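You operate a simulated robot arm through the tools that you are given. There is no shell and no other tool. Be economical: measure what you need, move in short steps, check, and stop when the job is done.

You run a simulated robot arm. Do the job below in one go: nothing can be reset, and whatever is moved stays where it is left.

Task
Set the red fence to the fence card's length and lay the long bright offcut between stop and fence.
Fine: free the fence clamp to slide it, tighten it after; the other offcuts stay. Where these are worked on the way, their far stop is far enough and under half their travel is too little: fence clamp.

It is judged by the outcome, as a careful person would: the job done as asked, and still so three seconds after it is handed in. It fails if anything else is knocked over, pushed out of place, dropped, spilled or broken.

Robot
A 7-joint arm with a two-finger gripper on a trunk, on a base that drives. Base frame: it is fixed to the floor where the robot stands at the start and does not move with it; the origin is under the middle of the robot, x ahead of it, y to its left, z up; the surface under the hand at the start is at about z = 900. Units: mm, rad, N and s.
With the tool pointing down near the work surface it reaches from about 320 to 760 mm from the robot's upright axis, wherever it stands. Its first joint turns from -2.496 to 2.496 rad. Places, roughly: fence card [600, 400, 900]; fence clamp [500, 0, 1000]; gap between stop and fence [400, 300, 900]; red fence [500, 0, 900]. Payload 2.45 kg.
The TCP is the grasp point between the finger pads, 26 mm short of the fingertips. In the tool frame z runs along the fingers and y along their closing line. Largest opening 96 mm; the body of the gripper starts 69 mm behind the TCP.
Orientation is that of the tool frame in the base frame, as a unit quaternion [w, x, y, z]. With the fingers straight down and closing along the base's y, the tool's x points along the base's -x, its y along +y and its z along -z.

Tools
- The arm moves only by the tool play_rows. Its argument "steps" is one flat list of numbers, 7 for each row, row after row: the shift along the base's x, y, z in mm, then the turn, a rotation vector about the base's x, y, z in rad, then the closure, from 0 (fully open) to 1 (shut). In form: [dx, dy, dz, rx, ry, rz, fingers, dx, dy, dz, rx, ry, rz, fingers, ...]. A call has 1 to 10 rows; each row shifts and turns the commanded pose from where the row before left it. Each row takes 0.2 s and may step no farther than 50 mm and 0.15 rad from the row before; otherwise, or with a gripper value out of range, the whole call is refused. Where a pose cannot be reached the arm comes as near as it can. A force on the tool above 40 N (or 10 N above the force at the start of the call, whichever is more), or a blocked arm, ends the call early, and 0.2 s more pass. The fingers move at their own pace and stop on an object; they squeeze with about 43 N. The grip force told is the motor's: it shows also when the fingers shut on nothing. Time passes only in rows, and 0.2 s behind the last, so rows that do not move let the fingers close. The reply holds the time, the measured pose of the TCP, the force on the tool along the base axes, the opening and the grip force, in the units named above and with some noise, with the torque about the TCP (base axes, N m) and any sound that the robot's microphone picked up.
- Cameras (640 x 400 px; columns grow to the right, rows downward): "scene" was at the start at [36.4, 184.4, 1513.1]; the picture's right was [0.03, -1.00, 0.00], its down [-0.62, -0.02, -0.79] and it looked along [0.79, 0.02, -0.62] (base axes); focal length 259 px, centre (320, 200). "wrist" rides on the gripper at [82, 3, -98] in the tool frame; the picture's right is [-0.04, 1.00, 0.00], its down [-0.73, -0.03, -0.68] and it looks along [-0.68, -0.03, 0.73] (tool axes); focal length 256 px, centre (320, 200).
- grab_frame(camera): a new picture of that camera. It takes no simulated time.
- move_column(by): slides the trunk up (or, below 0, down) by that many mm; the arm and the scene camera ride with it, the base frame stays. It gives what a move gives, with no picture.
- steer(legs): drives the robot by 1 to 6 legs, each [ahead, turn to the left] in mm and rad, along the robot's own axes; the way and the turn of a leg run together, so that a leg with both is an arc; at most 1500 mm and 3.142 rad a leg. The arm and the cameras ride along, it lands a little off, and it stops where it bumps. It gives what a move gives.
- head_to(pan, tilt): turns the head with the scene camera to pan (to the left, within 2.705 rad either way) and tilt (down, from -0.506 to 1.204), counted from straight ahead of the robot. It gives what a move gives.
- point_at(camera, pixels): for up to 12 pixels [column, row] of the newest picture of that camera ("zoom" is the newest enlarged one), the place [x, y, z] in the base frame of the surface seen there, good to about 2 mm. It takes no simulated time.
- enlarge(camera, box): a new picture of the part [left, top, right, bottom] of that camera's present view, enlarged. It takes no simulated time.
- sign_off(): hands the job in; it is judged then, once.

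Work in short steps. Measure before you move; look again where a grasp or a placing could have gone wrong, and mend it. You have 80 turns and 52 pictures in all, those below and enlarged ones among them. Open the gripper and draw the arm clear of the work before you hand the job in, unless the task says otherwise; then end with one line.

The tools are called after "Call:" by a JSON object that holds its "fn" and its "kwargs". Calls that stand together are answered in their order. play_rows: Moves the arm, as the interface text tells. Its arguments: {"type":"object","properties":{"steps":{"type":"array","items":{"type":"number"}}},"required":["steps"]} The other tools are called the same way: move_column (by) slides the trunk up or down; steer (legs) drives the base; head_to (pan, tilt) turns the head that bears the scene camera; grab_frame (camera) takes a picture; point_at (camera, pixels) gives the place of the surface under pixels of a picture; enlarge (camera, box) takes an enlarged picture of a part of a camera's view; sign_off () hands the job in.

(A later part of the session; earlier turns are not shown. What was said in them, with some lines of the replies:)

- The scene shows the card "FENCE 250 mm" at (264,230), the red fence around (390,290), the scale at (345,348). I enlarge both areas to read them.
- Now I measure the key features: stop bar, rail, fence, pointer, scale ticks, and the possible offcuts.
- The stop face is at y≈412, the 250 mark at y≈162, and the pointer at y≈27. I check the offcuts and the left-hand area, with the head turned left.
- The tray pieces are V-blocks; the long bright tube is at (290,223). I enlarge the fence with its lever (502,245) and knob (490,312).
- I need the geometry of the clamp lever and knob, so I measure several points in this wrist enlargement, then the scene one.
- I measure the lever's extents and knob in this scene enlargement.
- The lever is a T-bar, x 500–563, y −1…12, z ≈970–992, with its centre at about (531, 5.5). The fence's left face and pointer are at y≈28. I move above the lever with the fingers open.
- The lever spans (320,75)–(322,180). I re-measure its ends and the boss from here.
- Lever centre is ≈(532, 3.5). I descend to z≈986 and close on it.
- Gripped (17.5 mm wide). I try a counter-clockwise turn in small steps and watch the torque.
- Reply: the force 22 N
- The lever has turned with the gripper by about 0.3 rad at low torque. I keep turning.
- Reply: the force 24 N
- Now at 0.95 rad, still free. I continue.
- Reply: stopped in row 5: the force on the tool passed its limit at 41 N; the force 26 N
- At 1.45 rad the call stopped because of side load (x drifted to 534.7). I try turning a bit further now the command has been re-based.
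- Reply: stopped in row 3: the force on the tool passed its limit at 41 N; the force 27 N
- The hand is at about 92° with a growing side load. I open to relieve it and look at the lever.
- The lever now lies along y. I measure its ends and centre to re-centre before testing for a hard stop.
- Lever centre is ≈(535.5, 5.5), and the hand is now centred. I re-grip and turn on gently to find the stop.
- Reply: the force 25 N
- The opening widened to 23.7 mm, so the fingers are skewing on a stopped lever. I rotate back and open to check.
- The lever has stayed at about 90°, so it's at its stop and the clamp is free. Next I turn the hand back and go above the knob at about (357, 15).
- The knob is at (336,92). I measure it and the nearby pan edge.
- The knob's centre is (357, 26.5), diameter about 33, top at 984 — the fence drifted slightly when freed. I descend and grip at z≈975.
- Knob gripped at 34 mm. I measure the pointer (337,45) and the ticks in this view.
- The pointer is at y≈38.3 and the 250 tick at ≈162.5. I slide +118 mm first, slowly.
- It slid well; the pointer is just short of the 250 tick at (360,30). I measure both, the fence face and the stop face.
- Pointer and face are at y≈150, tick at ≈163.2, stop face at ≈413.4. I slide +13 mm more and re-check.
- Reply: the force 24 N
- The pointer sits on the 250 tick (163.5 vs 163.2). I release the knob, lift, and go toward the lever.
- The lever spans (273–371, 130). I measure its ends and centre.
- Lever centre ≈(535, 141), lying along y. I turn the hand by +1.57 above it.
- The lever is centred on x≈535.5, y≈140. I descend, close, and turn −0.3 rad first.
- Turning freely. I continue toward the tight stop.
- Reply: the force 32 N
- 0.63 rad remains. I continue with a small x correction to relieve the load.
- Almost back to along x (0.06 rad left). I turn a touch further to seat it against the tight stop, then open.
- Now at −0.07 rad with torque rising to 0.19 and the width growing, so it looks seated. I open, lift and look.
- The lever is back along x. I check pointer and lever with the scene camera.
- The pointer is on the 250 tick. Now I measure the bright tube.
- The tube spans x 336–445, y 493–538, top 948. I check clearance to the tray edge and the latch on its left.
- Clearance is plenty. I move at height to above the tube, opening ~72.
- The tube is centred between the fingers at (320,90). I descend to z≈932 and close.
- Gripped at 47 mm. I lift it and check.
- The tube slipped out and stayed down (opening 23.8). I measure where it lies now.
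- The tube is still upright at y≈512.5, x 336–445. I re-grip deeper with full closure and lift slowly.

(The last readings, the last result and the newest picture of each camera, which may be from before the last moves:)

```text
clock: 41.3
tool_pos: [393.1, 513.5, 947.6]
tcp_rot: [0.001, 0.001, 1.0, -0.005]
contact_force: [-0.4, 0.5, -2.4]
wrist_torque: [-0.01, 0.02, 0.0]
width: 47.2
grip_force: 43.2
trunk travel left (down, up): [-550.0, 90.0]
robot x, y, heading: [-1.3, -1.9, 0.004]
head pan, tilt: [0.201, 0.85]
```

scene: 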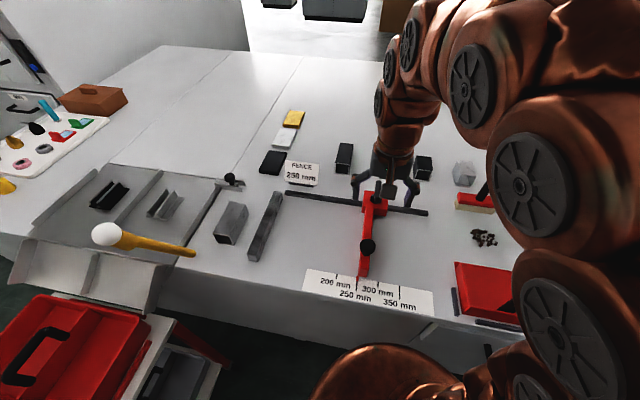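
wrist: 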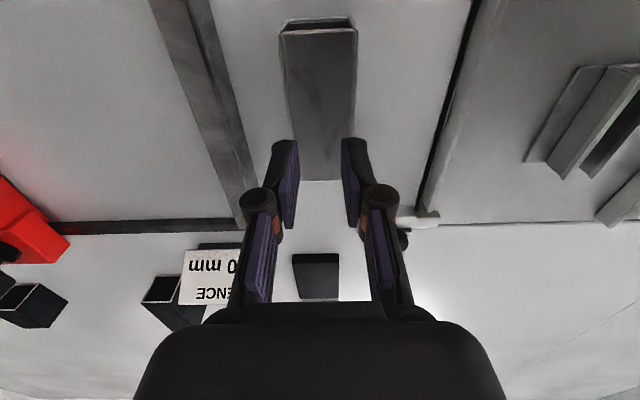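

Grip still 47 mm after 19 mm of lift, with −2.4 N. I check whether the tube is rising.

Call:
{"fn": "grab_frame", "kwargs": {"camera": "wrist"}}

Call:
{"fn": "point_at", "kwargs": {"camera": "wrist", "pixels": [[320, 60], [320, 100], [320, 150]]}}

```text
22 pictures are left
```

wrist: 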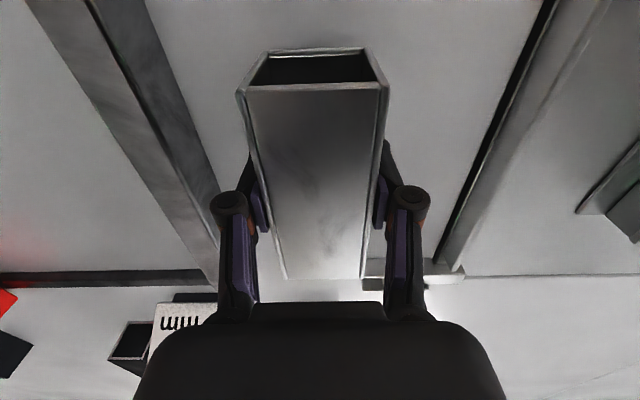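

```text
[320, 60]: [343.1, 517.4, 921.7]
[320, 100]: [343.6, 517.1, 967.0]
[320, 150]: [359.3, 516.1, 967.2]
```

It is lifting (top at 967). I keep raising gently.

Call:
{"fn": "play_rows", "kwargs": {"steps": [0, 0, 5, 0, 0, 0, 1, 0, 0, 6, 0, 0, 0, 1, 0, 0, 7, 0, 0, 0, 1, 0, 0, 7, 0, 0, 0, 1, 0, 0, 7, 0, 0, 0, 1, 0, 0, 7, 0, 0, 0, 1, 0, 0, 6, 0, 0, 0, 1, 0, 0, 4, 0, 0, 0, 1]}}

```text
clock: 43.1
tool_pos: [391.1, 513.4, 997.1]
tcp_rot: [0.001, 0.002, 1.0, -0.004]
contact_force: [0.2, -0.3, -1.5]
wrist_torque: [0.0, 0.0, 0.01]
width: 47.0
grip_force: 42.9
trunk travel left (down, up): [-550.0, 90.0]
robot x, y, heading: [-0.0, -0.6, 0.0]
head pan, tilt: [0.201, 0.85]
```

Held. I carry it toward the gap (−y), slowly ramping.

Call:
{"fn": "play_rows", "kwargs": {"steps": [0, -6, 0, 0, 0, 0, 1, 1, -10, 0, 0, 0, 0, 1, 2, -14, 0, 0, 0, 0, 1, 3, -16, 0, 0, 0, 0, 1, 3, -16, 0, 0, 0, 0, 1, 3, -16, 0, 0, 0, 0, 1, 3, -16, 0, 0, 0, 0, 1, 3, -16, 0, 0, 0, 0, 1, 2, -12, 0, 0, 0, 0, 1, 0, -8, 0, 0, 0, 0, 1]}}

Call:
{"fn": "play_rows", "kwargs": {"steps": [0, -6, 0, 0, 0, 0.05, 1, 0, -10, 0, 0, 0, 0.08, 1, 0, -14, 0, 0, 0, 0.1, 1, 0, -14, 0, 0, 0, 0.1, 1, 0, -14, 0, 0, 0, 0.1, 1, 0, -14, 0, 0, 0, 0.1, 1, 0, -10, 0, 0, 0, 0.1, 1, 0, -8, 0, 0, 0, 0.1, 1, 0, -6, 0, 0, 0, 0.1, 1, 0, 0, 0, 0, 0, 0.1, 1]}}

Call:
{"fn": "grab_frame", "kwargs": {"camera": "wrist"}}

```text
clock: 45.3
tool_pos: [413.2, 381.3, 998.1]
tcp_rot: [-0.001, 0.002, 1.0, -0.004]
contact_force: [-0.1, 0.3, -1.2]
wrist_torque: [0.04, 0.03, -0.01]
width: 47.1
grip_force: 43.0
trunk travel left (down, up): [-550.0, 90.0]
robot x, y, heading: [0.1, -0.2, 0.003]
head pan, tilt: [0.201, 0.85]
```

```text
clock: 47.5
tool_pos: [410.2, 286.7, 997.7]
tcp_rot: [0.002, -0.448, 0.894, -0.004]
contact_force: [-0.8, 0.0, -1.8]
wrist_torque: [0.0, 0.04, 0.03]
width: 47.3
grip_force: 43.5
trunk travel left (down, up): [-550.0, 90.0]
robot x, y, heading: [0.4, 0.1, 0.002]
head pan, tilt: [0.201, 0.85]
```

```text
21 pictures are left
```

wrist: 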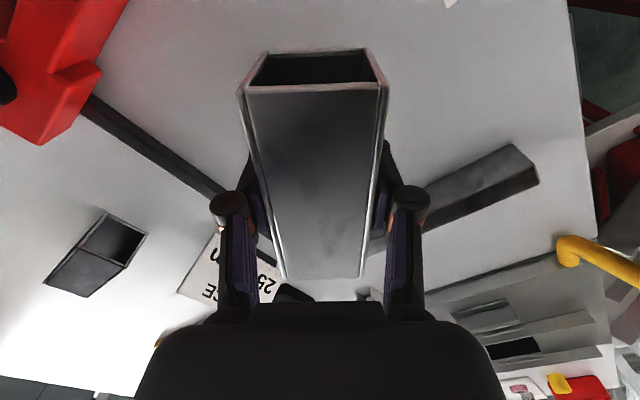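

Still firmly held at 0.93 rad. I finish the turn and lower most of the way.

Call:
{"fn": "play_rows", "kwargs": {"steps": [0, 0, 0, 0, 0, 0.11, 1, 0, 0, 0, 0, 0, 0.11, 1, 0, 0, 0, 0, 0, 0.11, 1, 0, 0, 0, 0, 0, 0.11, 1, 0, 0, 0, 0, 0, 0.11, 1, 0, 0, -8, 0, 0, 0.09, 1, 0, 0, -12, 0, 0, 0, 1, 0, 0, -12, 0, 0, 0, 1, 0, 0, -12, 0, 0, 0, 1, 0, 0, -8, 0, 0, 0, 1]}}

Call:
{"fn": "grab_frame", "kwargs": {"camera": "wrist"}}

Call:
{"fn": "enlarge", "kwargs": {"camera": "scene", "box": [220, 130, 460, 320]}}

```text
clock: 49.7
tool_pos: [411.3, 289.5, 946.6]
tcp_rot: [0.003, -0.706, 0.708, -0.003]
contact_force: [0.0, -0.3, -0.9]
wrist_torque: [0.02, 0.03, 0.02]
width: 47.1
grip_force: 42.9
trunk travel left (down, up): [-550.0, 90.0]
robot x, y, heading: [-0.7, -0.9, 0.003]
head pan, tilt: [0.201, 0.85]
```

```text
20 pictures are left
```

wrist: 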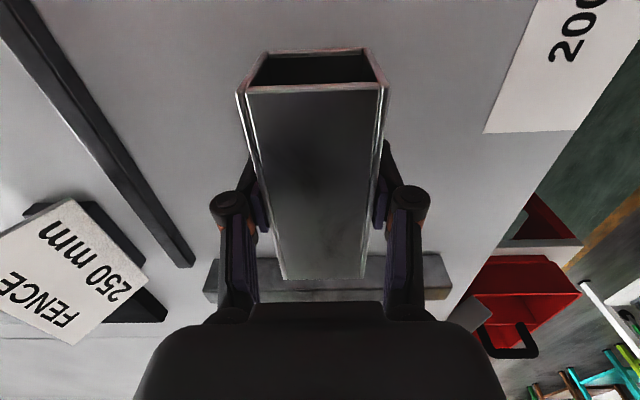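

```text
2.11 times, centred on (340, 225) of scene
```

zoom: 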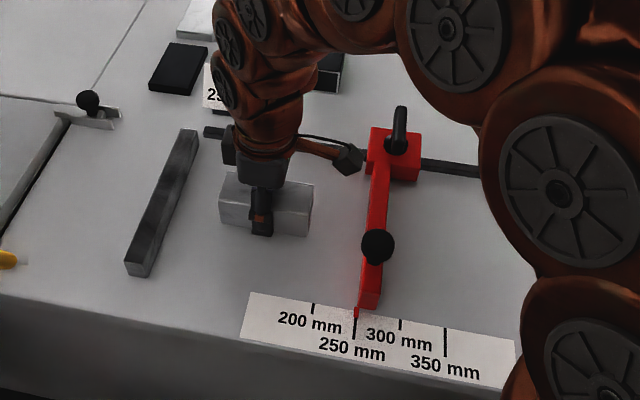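

The tube hangs between stop and fence; the wrist camera stays above the lever height. I lower the last ~18 mm gently.

Call:
{"fn": "play_rows", "kwargs": {"steps": [0, 0, -6, 0, 0, 0, 1, 0, 0, -6, 0, 0, 0, 1, 0, 0, -3, 0, 0, 0, 1, 0, 0, -2, 0, 0, 0, 1, 0, 0, -1.5, 0, 0, 0, 1, 0, 0, 0, 0, 0, 0, 1]}}

```text
clock: 51.1
tool_pos: [411.0, 288.7, 928.7]
tcp_rot: [0.004, -0.706, 0.708, -0.003]
contact_force: [-2.3, -0.7, 30.0]
wrist_torque: [-0.08, 0.06, 0.01]
width: 47.2
grip_force: 42.7
trunk travel left (down, up): [-550.0, 90.0]
robot x, y, heading: [-1.0, -2.6, -0.0]
head pan, tilt: [0.201, 0.85]
```

It has touched down (30 N upward). I open slowly and lift straight up.

Call:
{"fn": "play_rows", "kwargs": {"steps": [0, 0, 1, 0, 0, 0, 0.35, 0, 0, 0, 0, 0, 0, 0.25, 0, 0, 0, 0, 0, 0, 0.2, 0, 0, 0, 0, 0, 0, 0.2, 0, 0, 30, 0, 0, 0, 0.2, 0, 0, 40, 0, 0, 0, 0.2, 0, 0, 40, 0, 0, 0, 0.2, 0, 0, 40, 0, 0, 0, 0.2, 0, 0, 40, 0, 0, 0, 0.2]}}

Call:
{"fn": "play_rows", "kwargs": {"steps": [0, 0, 40, 0, 0, -0.14, 0.1, 0, 0, 0, 0, 0, -0.15, 0.1, 0, -20, 0, 0, 0, -0.15, 0.1, 0, -30, 0, 0, 0, -0.15, 0.1, 0, -40, 0, 0, 0, -0.15, 0.1, 0, -40, 0, 0, 0, -0.15, 0.1, 0, -40, 0, 0, 0, -0.15, 0.1, 0, -40, 0, 0, 0, -0.15, 0, 0, -40, 0, 0, 0, -0.15, 0, 0, -30, 0, 0, 0, -0.15, 0]}}

Call:
{"fn": "grab_frame", "kwargs": {"camera": "scene"}}

Call:
{"fn": "enlarge", "kwargs": {"camera": "scene", "box": [220, 150, 440, 320]}}

```text
clock: 53.1
tool_pos: [415.0, 289.3, 1118.5]
tcp_rot: [0.002, -0.705, 0.709, -0.003]
contact_force: [0.6, 0.3, 0.5]
wrist_torque: [0.01, 0.01, 0.0]
width: 76.9
grip_force: 0.1
trunk travel left (down, up): [-550.0, 90.0]
robot x, y, heading: [-0.1, 0.8, -0.002]
head pan, tilt: [0.201, 0.85]
```

```text
clock: 55.3
tool_pos: [412.0, 11.5, 1158.7]
tcp_rot: [-0.002, -0.037, 0.999, -0.004]
contact_force: [-0.1, 0.3, -0.5]
wrist_torque: [-0.03, 0.0, 0.01]
width: 96.0
grip_force: 0.0
trunk travel left (down, up): [-550.0, 90.0]
robot x, y, heading: [1.9, -3.0, 0.004]
head pan, tilt: [0.201, 0.85]
```

```text
18 pictures are left
```

scene: 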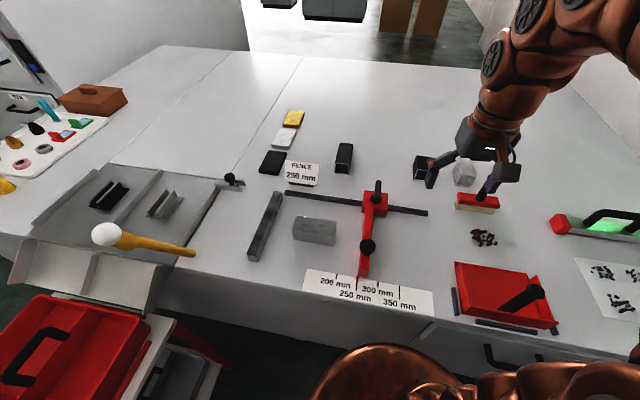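

```text
2.35 times, centred on (330, 235) of scene
```

zoom: 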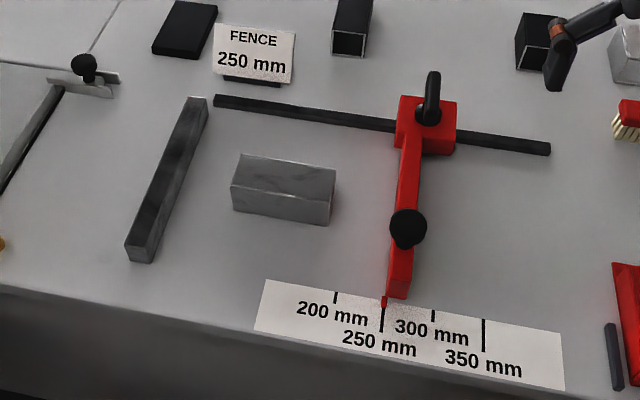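

Tube lies between stop and fence, pointer on 250. I verify the pointer and the lever's final angle numerically.

Call:
{"fn": "enlarge", "kwargs": {"camera": "scene", "box": [350, 170, 400, 220]}}

Call:
{"fn": "point_at", "kwargs": {"camera": "zoom", "pixels": [[345, 85], [335, 220], [345, 100], [350, 130], [338, 190]]}}

Call:
{"fn": "enlarge", "kwargs": {"camera": "scene", "box": [340, 255, 390, 305]}}

```text
8.00 times, centred on (375, 195) of scene
```

zoom: 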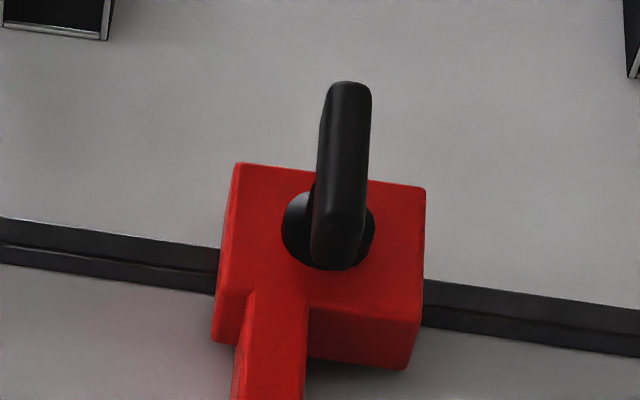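

```text
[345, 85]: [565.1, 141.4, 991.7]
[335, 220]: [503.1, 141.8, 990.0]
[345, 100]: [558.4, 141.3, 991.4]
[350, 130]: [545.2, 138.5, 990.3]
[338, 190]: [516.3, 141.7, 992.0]
```

```text
8.00 times, centred on (365, 280) of scene
```

zoom: 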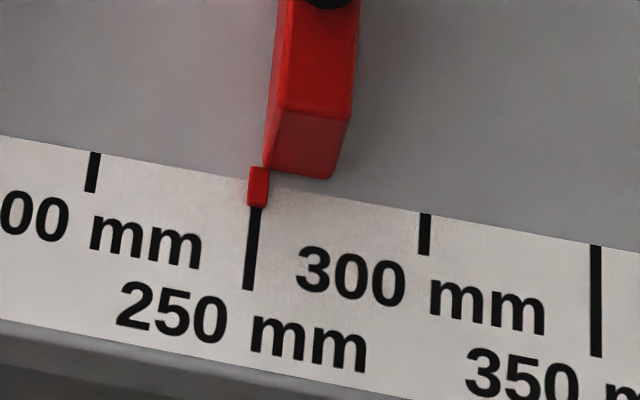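

The lever is square along x again (ends at y≈141.4 and 141.8), the pointer is on 250 mm, the tube is in the gap, the gripper is open and clear. I hand it in.

Call:
{"fn": "sign_off", "kwargs": {}}

```text
The job is handed in.
```

The red fence is set to 250 mm, as the fence card says, and its clamp is tightened again. The long bright offcut lies in the gap between stop and fence. On the first lift it slipped out of the fingers and stayed upright on the bench, about 3 mm from where it was. I gripped it again and carried it over. The other offcuts were left alone.
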